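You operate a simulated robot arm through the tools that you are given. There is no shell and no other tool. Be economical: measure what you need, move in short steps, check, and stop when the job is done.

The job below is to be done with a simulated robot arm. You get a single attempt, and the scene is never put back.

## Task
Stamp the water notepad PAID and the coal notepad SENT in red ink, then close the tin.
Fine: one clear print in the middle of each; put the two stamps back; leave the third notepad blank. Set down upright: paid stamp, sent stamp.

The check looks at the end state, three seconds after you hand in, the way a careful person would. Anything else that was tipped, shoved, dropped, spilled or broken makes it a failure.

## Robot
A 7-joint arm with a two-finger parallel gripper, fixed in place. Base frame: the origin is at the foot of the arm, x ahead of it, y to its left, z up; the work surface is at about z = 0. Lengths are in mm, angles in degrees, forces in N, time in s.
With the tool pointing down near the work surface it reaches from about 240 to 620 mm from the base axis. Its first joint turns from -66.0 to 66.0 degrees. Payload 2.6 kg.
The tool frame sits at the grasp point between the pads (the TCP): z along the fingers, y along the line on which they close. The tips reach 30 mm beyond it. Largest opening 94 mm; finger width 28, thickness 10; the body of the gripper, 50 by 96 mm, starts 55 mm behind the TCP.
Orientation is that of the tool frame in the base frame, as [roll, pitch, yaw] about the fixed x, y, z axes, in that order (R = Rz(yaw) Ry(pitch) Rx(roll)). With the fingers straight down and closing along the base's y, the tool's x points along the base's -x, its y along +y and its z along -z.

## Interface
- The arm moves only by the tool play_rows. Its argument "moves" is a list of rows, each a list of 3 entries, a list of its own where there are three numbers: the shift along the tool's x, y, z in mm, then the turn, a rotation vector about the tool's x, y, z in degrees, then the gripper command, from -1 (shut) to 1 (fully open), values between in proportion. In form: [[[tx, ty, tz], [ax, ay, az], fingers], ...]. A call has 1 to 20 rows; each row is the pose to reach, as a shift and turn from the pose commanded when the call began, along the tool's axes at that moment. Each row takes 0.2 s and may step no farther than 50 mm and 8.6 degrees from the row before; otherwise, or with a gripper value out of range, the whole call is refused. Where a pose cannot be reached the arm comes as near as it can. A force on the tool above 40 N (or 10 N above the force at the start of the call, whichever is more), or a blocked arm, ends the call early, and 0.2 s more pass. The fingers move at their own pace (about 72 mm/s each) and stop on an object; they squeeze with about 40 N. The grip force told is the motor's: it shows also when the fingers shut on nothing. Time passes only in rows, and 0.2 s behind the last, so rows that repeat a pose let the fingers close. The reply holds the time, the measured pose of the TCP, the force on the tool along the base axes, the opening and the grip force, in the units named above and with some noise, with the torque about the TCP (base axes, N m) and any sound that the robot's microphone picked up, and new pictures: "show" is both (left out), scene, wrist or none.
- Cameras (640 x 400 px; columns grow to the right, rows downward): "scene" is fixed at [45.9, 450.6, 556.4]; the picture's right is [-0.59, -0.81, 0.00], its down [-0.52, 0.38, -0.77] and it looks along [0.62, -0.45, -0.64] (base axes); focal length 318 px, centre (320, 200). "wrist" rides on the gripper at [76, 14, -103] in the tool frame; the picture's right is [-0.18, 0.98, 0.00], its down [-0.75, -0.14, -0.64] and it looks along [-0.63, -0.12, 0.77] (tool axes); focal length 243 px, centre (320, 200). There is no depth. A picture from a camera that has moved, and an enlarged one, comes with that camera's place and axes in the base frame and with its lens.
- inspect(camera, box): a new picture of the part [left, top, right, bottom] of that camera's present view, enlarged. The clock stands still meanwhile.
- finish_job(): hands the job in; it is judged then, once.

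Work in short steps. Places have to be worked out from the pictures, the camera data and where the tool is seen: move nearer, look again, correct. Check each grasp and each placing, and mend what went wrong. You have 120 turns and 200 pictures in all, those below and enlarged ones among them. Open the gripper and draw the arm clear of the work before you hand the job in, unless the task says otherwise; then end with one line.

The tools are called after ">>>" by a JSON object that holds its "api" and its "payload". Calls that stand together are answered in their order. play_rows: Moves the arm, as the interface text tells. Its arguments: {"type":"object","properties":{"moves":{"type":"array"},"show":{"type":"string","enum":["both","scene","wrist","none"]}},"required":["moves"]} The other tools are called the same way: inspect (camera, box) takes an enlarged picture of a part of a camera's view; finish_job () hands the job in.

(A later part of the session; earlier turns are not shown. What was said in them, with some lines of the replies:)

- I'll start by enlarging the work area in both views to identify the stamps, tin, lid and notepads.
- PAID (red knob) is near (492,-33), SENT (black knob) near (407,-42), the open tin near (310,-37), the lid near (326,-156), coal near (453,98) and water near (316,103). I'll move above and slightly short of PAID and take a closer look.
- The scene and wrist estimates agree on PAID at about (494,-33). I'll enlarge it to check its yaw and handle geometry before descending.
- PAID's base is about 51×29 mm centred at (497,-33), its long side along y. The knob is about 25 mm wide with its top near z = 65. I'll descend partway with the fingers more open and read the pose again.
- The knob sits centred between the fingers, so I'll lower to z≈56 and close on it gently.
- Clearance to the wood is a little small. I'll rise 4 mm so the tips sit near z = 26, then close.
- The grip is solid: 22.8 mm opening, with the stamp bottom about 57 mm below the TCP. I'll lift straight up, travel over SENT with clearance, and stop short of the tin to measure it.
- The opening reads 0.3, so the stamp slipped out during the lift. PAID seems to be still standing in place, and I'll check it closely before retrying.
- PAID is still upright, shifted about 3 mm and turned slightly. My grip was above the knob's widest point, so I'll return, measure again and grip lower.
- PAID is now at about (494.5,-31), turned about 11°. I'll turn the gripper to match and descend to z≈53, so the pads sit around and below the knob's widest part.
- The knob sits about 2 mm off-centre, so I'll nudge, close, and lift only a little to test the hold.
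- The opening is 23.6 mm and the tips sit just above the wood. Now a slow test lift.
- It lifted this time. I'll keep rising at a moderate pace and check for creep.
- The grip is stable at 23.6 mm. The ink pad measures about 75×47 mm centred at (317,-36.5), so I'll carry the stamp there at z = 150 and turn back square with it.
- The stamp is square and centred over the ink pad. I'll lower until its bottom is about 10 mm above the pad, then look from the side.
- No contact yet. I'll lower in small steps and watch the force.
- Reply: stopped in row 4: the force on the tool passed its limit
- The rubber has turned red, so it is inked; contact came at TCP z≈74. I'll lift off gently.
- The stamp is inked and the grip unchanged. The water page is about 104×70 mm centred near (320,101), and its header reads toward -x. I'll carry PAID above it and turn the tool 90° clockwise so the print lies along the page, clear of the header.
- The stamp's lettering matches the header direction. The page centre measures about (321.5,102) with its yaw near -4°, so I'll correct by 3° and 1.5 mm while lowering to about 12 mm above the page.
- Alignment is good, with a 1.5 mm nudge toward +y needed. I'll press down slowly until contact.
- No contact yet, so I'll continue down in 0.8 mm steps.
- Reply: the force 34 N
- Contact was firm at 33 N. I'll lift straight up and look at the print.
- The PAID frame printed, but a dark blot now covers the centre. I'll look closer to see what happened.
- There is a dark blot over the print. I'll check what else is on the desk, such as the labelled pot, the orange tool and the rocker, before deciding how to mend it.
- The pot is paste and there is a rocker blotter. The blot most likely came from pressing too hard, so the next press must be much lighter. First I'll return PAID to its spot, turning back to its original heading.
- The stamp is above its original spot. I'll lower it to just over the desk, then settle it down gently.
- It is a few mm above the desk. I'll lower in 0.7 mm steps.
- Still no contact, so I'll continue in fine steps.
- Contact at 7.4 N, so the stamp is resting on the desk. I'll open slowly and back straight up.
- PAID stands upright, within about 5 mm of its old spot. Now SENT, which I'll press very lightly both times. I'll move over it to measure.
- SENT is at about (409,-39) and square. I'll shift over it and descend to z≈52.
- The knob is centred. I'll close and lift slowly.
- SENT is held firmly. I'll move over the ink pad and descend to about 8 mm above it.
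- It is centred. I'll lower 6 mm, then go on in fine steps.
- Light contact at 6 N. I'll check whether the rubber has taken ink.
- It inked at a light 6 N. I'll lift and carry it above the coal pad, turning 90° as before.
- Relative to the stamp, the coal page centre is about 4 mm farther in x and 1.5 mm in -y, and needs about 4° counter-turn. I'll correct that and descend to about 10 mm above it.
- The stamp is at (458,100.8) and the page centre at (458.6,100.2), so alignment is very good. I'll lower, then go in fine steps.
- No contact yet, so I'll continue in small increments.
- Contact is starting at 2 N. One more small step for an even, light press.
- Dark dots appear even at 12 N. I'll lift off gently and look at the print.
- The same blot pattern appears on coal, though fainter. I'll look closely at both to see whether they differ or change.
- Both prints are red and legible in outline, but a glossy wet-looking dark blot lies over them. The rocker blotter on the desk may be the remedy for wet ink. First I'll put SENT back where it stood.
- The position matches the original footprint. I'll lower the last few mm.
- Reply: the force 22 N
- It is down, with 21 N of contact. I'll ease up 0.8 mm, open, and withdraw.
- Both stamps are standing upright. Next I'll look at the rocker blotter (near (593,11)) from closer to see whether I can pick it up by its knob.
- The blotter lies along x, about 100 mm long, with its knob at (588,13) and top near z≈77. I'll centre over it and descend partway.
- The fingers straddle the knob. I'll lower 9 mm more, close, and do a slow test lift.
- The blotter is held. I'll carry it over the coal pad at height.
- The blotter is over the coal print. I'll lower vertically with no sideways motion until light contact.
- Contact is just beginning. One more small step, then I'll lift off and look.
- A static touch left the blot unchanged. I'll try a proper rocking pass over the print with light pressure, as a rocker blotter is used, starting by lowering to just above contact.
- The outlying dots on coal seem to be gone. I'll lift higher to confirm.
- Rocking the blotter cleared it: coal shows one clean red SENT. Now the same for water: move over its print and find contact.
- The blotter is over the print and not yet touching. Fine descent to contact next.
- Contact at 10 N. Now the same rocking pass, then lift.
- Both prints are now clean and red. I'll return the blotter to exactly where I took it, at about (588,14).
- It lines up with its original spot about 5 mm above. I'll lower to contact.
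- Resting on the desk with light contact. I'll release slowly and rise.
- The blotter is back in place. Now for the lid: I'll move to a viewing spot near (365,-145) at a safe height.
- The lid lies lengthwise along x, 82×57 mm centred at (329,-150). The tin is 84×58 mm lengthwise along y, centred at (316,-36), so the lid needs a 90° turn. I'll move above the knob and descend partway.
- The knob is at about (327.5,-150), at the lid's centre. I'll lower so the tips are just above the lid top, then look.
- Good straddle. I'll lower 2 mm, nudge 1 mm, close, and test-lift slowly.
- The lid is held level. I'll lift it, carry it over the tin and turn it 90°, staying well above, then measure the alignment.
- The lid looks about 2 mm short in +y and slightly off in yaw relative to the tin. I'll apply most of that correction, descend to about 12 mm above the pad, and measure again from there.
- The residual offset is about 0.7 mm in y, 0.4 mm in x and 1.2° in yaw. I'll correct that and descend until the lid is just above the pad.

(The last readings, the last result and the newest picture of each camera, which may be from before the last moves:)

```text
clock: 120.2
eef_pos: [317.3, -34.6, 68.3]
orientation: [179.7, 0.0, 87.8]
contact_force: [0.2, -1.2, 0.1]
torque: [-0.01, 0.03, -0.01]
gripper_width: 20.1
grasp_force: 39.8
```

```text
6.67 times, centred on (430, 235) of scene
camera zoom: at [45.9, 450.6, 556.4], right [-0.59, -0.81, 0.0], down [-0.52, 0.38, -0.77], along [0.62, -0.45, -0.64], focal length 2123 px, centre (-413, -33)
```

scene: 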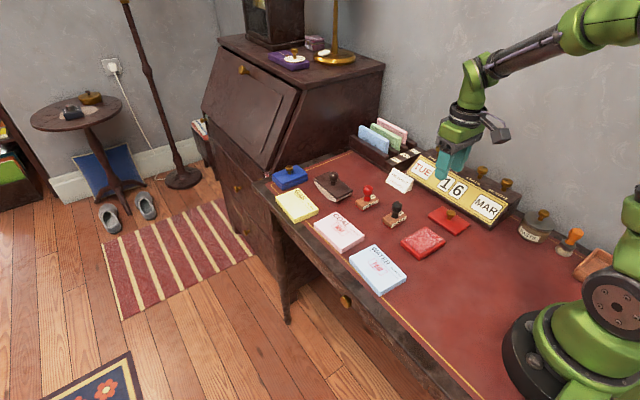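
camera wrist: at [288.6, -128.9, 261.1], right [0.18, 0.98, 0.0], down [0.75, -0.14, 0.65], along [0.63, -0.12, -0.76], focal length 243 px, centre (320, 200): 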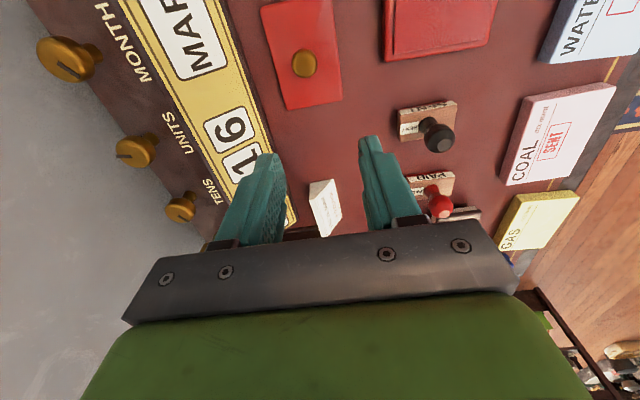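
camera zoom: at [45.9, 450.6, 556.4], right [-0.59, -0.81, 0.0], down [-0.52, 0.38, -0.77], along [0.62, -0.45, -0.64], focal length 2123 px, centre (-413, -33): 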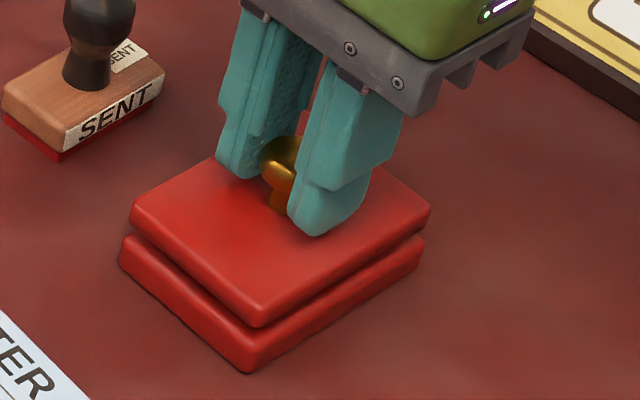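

Alignment is now within about 1 mm and yaw matches. I'll lower in small steps until the lid seats.

>>> {"api": "play_rows", "payload": {"moves": [[[0, -0.4, 1], [0, 0, 0], -1], [[0, -0.4, 2], [0, 0, 0], -1], [[0, -0.4, 3], [0, 0, 0], -1], [[0, -0.4, 3], [0, 0, 0], -1]], "show": "none"}}

>>> {"api": "inspect", "payload": {"camera": "scene", "box": [395, 205, 465, 265]}}

```text
clock: 121.2
eef_pos: [316.5, -32.7, 64.6]
orientation: [179.8, 0.0, 87.8]
contact_force: [0.3, 0.3, -0.4]
torque: [-0.02, 0.01, -0.01]
gripper_width: 20.0
grasp_force: 39.9
```

```text
6.67 times, centred on (430, 235) of scene
camera zoom: at [45.9, 450.6, 556.4], right [-0.59, -0.81, 0.0], down [-0.52, 0.38, -0.77], along [0.62, -0.45, -0.64], focal length 2123 px, centre (-413, -33)
```

zoom: 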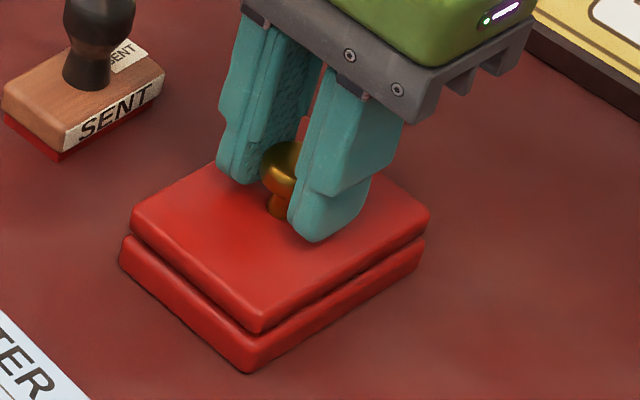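

The tin's ledge looks wider on the +y side, so I'll check from the wrist before seating.

>>> {"api": "inspect", "payload": {"camera": "wrist", "box": [240, 50, 390, 150]}}

>>> {"api": "inspect", "payload": {"camera": "scene", "box": [405, 225, 455, 260]}}

```text
4.00 times, centred on (315, 100) of wrist
camera zoom: at [333.7, 41.3, 168.4], right [0.97, -0.22, 0.0], down [-0.17, -0.75, 0.64], along [-0.14, -0.63, -0.77], focal length 970 px, centre (340, 600)
```

zoom: 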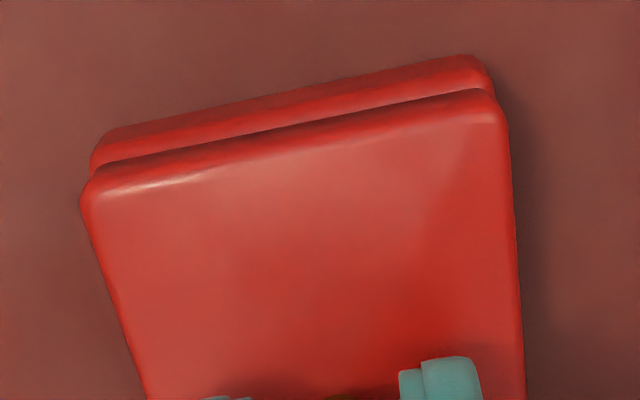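

```text
11.43 times, centred on (430, 242) of scene
camera zoom: at [45.9, 450.6, 556.4], right [-0.59, -0.81, 0.0], down [-0.52, 0.38, -0.77], along [0.62, -0.45, -0.64], focal length 3640 px, centre (-937, -286)
```

zoom: 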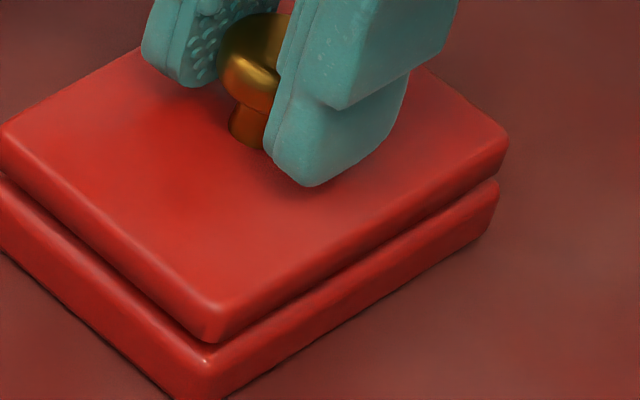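

Measured from both cameras, the lid is centred within about 1 mm. I'll seat it now in fine steps.

>>> {"api": "play_rows", "payload": {"moves": [[[0.3, 0, 0.7], [0, 0, 0], -1], [[0.3, 0, 1.4], [0, 0, 0], -1], [[0.3, 0, 2.1], [0, 0, 0], -1], [[0.3, 0, 2.1], [0, 0, 0], -1]], "show": "none"}}

>>> {"api": "inspect", "payload": {"camera": "scene", "box": [395, 205, 465, 265]}}

```text
clock: 122.2
eef_pos: [317.0, -34.1, 62.9]
orientation: [179.7, 0.0, 87.8]
contact_force: [0.3, -0.2, -0.9]
torque: [-0.01, 0.0, -0.02]
gripper_width: 19.7
grasp_force: 40.2
```

```text
6.67 times, centred on (430, 235) of scene
camera zoom: at [45.9, 450.6, 556.4], right [-0.59, -0.81, 0.0], down [-0.52, 0.38, -0.77], along [0.62, -0.45, -0.64], focal length 2123 px, centre (-413, -33)
```

zoom: 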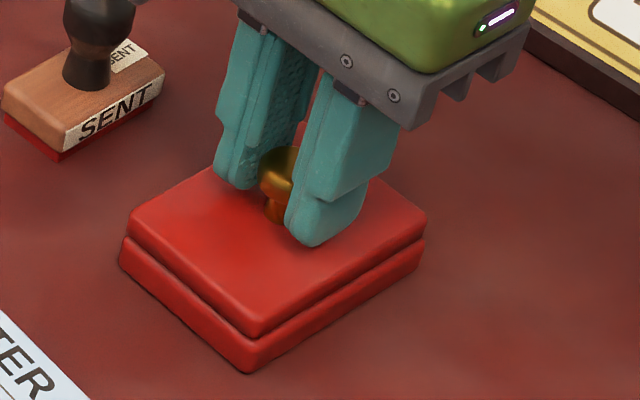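

A small ledge remains on the +y side. I'll shift 1 mm that way and continue down.

>>> {"api": "play_rows", "payload": {"moves": [[[1.0, 0.3, 0], [0, 0, 0], -1], [[1.0, 0.3, 0.6], [0, 0, 0], -1], [[1.0, 0.3, 1.2], [0, 0, 0], -1], [[1.0, 0.3, 1.2], [0, 0, 0], -1]], "show": "none"}}

>>> {"api": "inspect", "payload": {"camera": "scene", "box": [405, 225, 455, 260]}}

>>> {"api": "inspect", "payload": {"camera": "wrist", "box": [240, 50, 390, 150]}}

```text
clock: 123.2
eef_pos: [316.5, -33.0, 62.0]
orientation: [179.7, 0.1, 87.8]
contact_force: [0.1, 0.6, -0.3]
torque: [-0.01, -0.01, -0.01]
gripper_width: 20.0
grasp_force: 40.6
```

```text
11.43 times, centred on (430, 242) of scene
camera zoom: at [45.9, 450.6, 556.4], right [-0.59, -0.81, 0.0], down [-0.52, 0.38, -0.77], along [0.62, -0.45, -0.64], focal length 3640 px, centre (-937, -286)
```

zoom: 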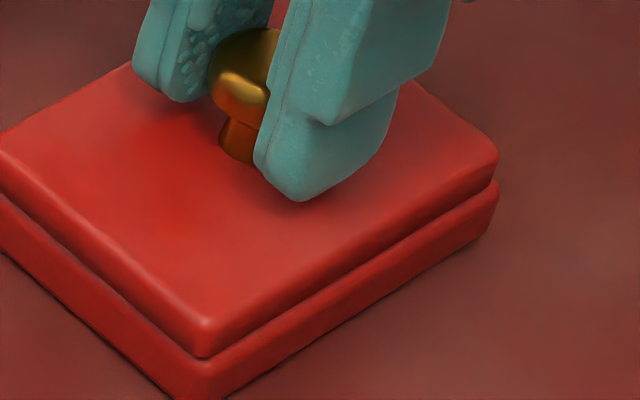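

```text
4.00 times, centred on (315, 100) of wrist
camera zoom: at [333.9, 42.8, 165.0], right [0.97, -0.22, 0.0], down [-0.17, -0.75, 0.64], along [-0.14, -0.63, -0.77], focal length 970 px, centre (340, 600)
```

zoom: 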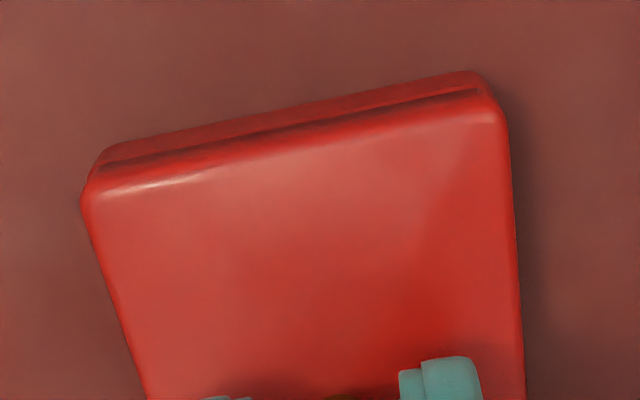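

Now the edges line up on all visible sides. I'll lower the remaining gap in fine steps.

>>> {"api": "play_rows", "payload": {"moves": [[[0, 0, 0.6], [0, 0, 0], -1], [[0, 0, 1.2], [0, 0, 0], -1], [[0, 0, 1.2], [0, 0, 0], -1]], "show": "none"}}

```text
clock: 123.9
eef_pos: [316.9, -34.1, 62.1]
orientation: [179.7, 0.0, 87.6]
contact_force: [-2.8, 0.2, 3.8]
torque: [-0.08, 0.05, 0.03]
gripper_width: 20.0
grasp_force: 40.0
heard: snap
stopped in row 3: the force on the tool passed its limit (the readings are from after the stop); the commanded pose is now the measured one
```

I heard a snap, so the lid has likely clicked shut. I'll check it.

>>> {"api": "inspect", "payload": {"camera": "scene", "box": [395, 205, 465, 265]}}

>>> {"api": "inspect", "payload": {"camera": "scene", "box": [405, 225, 455, 260]}}

```text
6.67 times, centred on (430, 235) of scene
camera zoom: at [45.8, 450.6, 556.4], right [-0.59, -0.81, 0.0], down [-0.52, 0.38, -0.77], along [0.62, -0.45, -0.64], focal length 2123 px, centre (-413, -33)
```

zoom: 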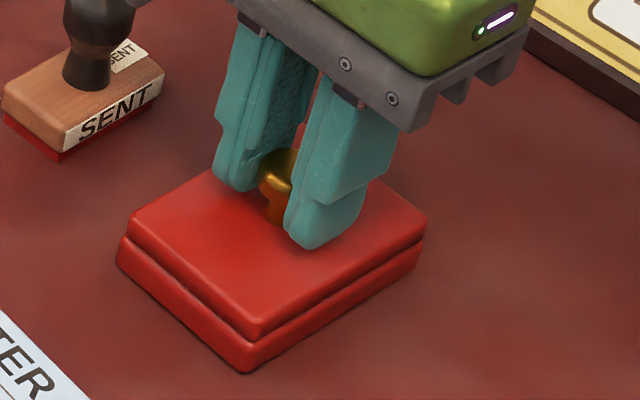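

```text
11.43 times, centred on (430, 242) of scene
camera zoom: at [45.8, 450.6, 556.4], right [-0.59, -0.81, 0.0], down [-0.52, 0.38, -0.77], along [0.62, -0.45, -0.64], focal length 3640 px, centre (-937, -286)
```

zoom: 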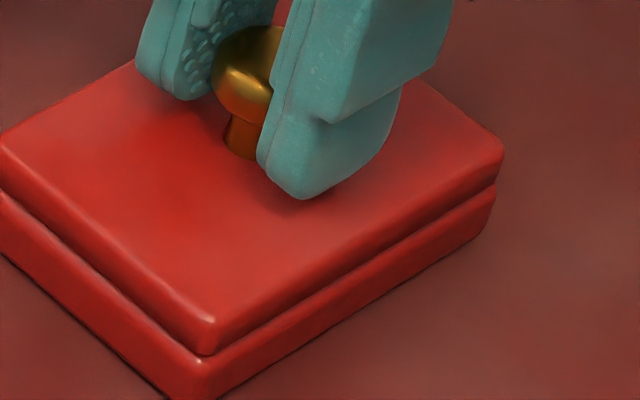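

The lid sits flush on the tin. I'll release gently and rise straight up.

>>> {"api": "play_rows", "payload": {"moves": [[[0, 0, 0], [0, 0, 0], -0.5], [[0, 0, 0], [0, 0, 0], -0.3], [[0, 0, 0], [0, 0, 0], 0], [[0, 0, 0], [0, 0, 0], 0], [[0, 0, -10], [0, 0, 0], 0], [[0, 0, -35], [0, 0, 0], 0], [[0, 0, -70], [0, 0, 0], 0], [[0, 0, -110], [0, 0, 0], 0], [[0, 0, -110], [0, 0, 0], 0]], "show": "scene"}}

>>> {"api": "inspect", "payload": {"camera": "scene", "box": [395, 205, 465, 265]}}

>>> {"api": "inspect", "payload": {"camera": "wrist", "box": [200, 0, 440, 180]}}

```text
clock: 125.9
eef_pos: [315.0, -31.6, 172.7]
orientation: [179.7, 0.1, 87.7]
contact_force: [-0.1, 1.3, -0.5]
torque: [-0.04, -0.02, 0.02]
gripper_width: 46.8
grasp_force: 0.0
```

scene: 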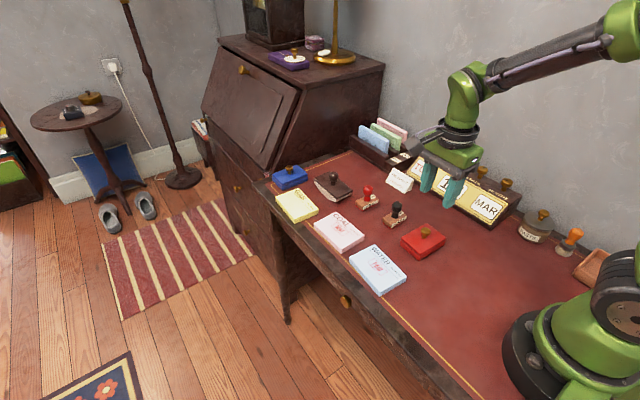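

```text
6.67 times, centred on (430, 235) of scene
camera zoom: at [45.9, 450.6, 556.4], right [-0.59, -0.81, 0.0], down [-0.52, 0.38, -0.77], along [0.62, -0.45, -0.64], focal length 2123 px, centre (-413, -33)
```

zoom: 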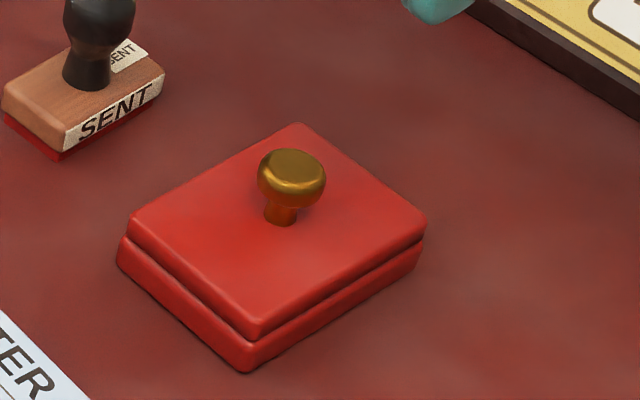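

```text
2.22 times, centred on (320, 90) of wrist
camera zoom: at [332.1, 42.9, 276.0], right [0.97, -0.23, 0.0], down [-0.18, -0.75, 0.64], along [-0.14, -0.63, -0.77], focal length 539 px, centre (320, 444)
```

zoom: 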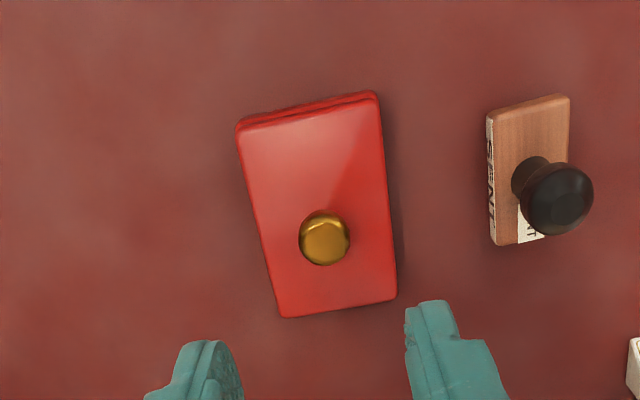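

The tin is closed. I'll raise the arm clear and take a last look over the desk.

>>> {"api": "play_rows", "payload": {"moves": [[[0, 0, -40], [0, 0, 0], 0.3], [[0, 0, -80], [0, 0, 0], 0.3], [[0, 0, -110], [0, 0, 0], 0.3], [[0, 0, -110], [0, 0, 0], 0.3]], "show": "none"}}

>>> {"api": "inspect", "payload": {"camera": "scene", "box": [260, 140, 460, 300]}}

>>> {"api": "inspect", "payload": {"camera": "scene", "box": [345, 235, 415, 295]}}

```text
clock: 126.9
eef_pos: [314.3, -34.8, 282.5]
orientation: [179.6, 0.0, 87.6]
contact_force: [0.0, -0.7, 0.2]
torque: [-0.01, -0.01, 0.0]
gripper_width: 61.1
grasp_force: 0.0
```

```text
2.50 times, centred on (360, 220) of scene
camera zoom: at [45.9, 450.6, 556.4], right [-0.59, -0.81, 0.0], down [-0.52, 0.38, -0.77], along [0.62, -0.45, -0.64], focal length 796 px, centre (220, 150)
```

zoom: 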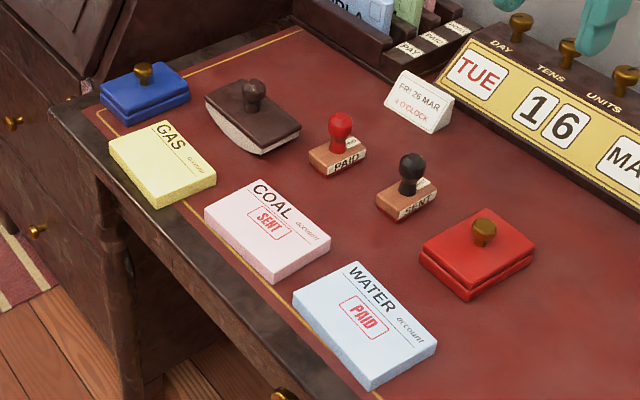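

```text
6.67 times, centred on (380, 265) of scene
camera zoom: at [45.9, 450.6, 556.4], right [-0.59, -0.81, 0.0], down [-0.52, 0.38, -0.77], along [0.62, -0.45, -0.64], focal length 2123 px, centre (-80, -233)
```

zoom: 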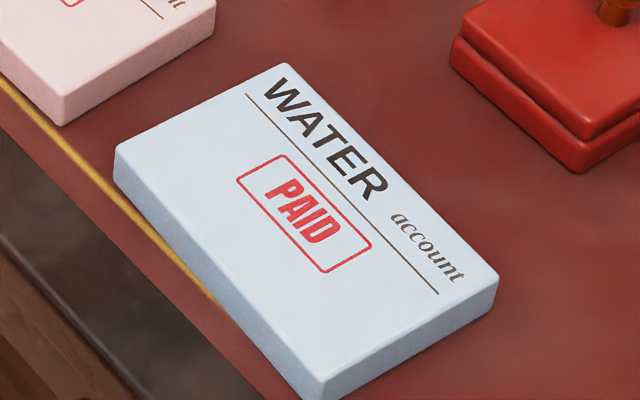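

Both prints are single, clear, red and near the page centres, and GAS is blank. The stamps are upright, the tin is closed, the blotter is back and the arm is clear, so I'm handing in.

>>> {"api": "finish_job", "payload": {}}

```text
The job is handed in.
```

I stamped WATER with PAID and COAL with SENT, each as one clear red print within about 2 mm of the page centre, and the tin is closed. Both prints first came out with a dark wet blot, which I cleared by rocking the desk blotter over them. GAS is blank, both stamps stand upright near their original spots (PAID about 5 mm off), and the blotter is back in its place.
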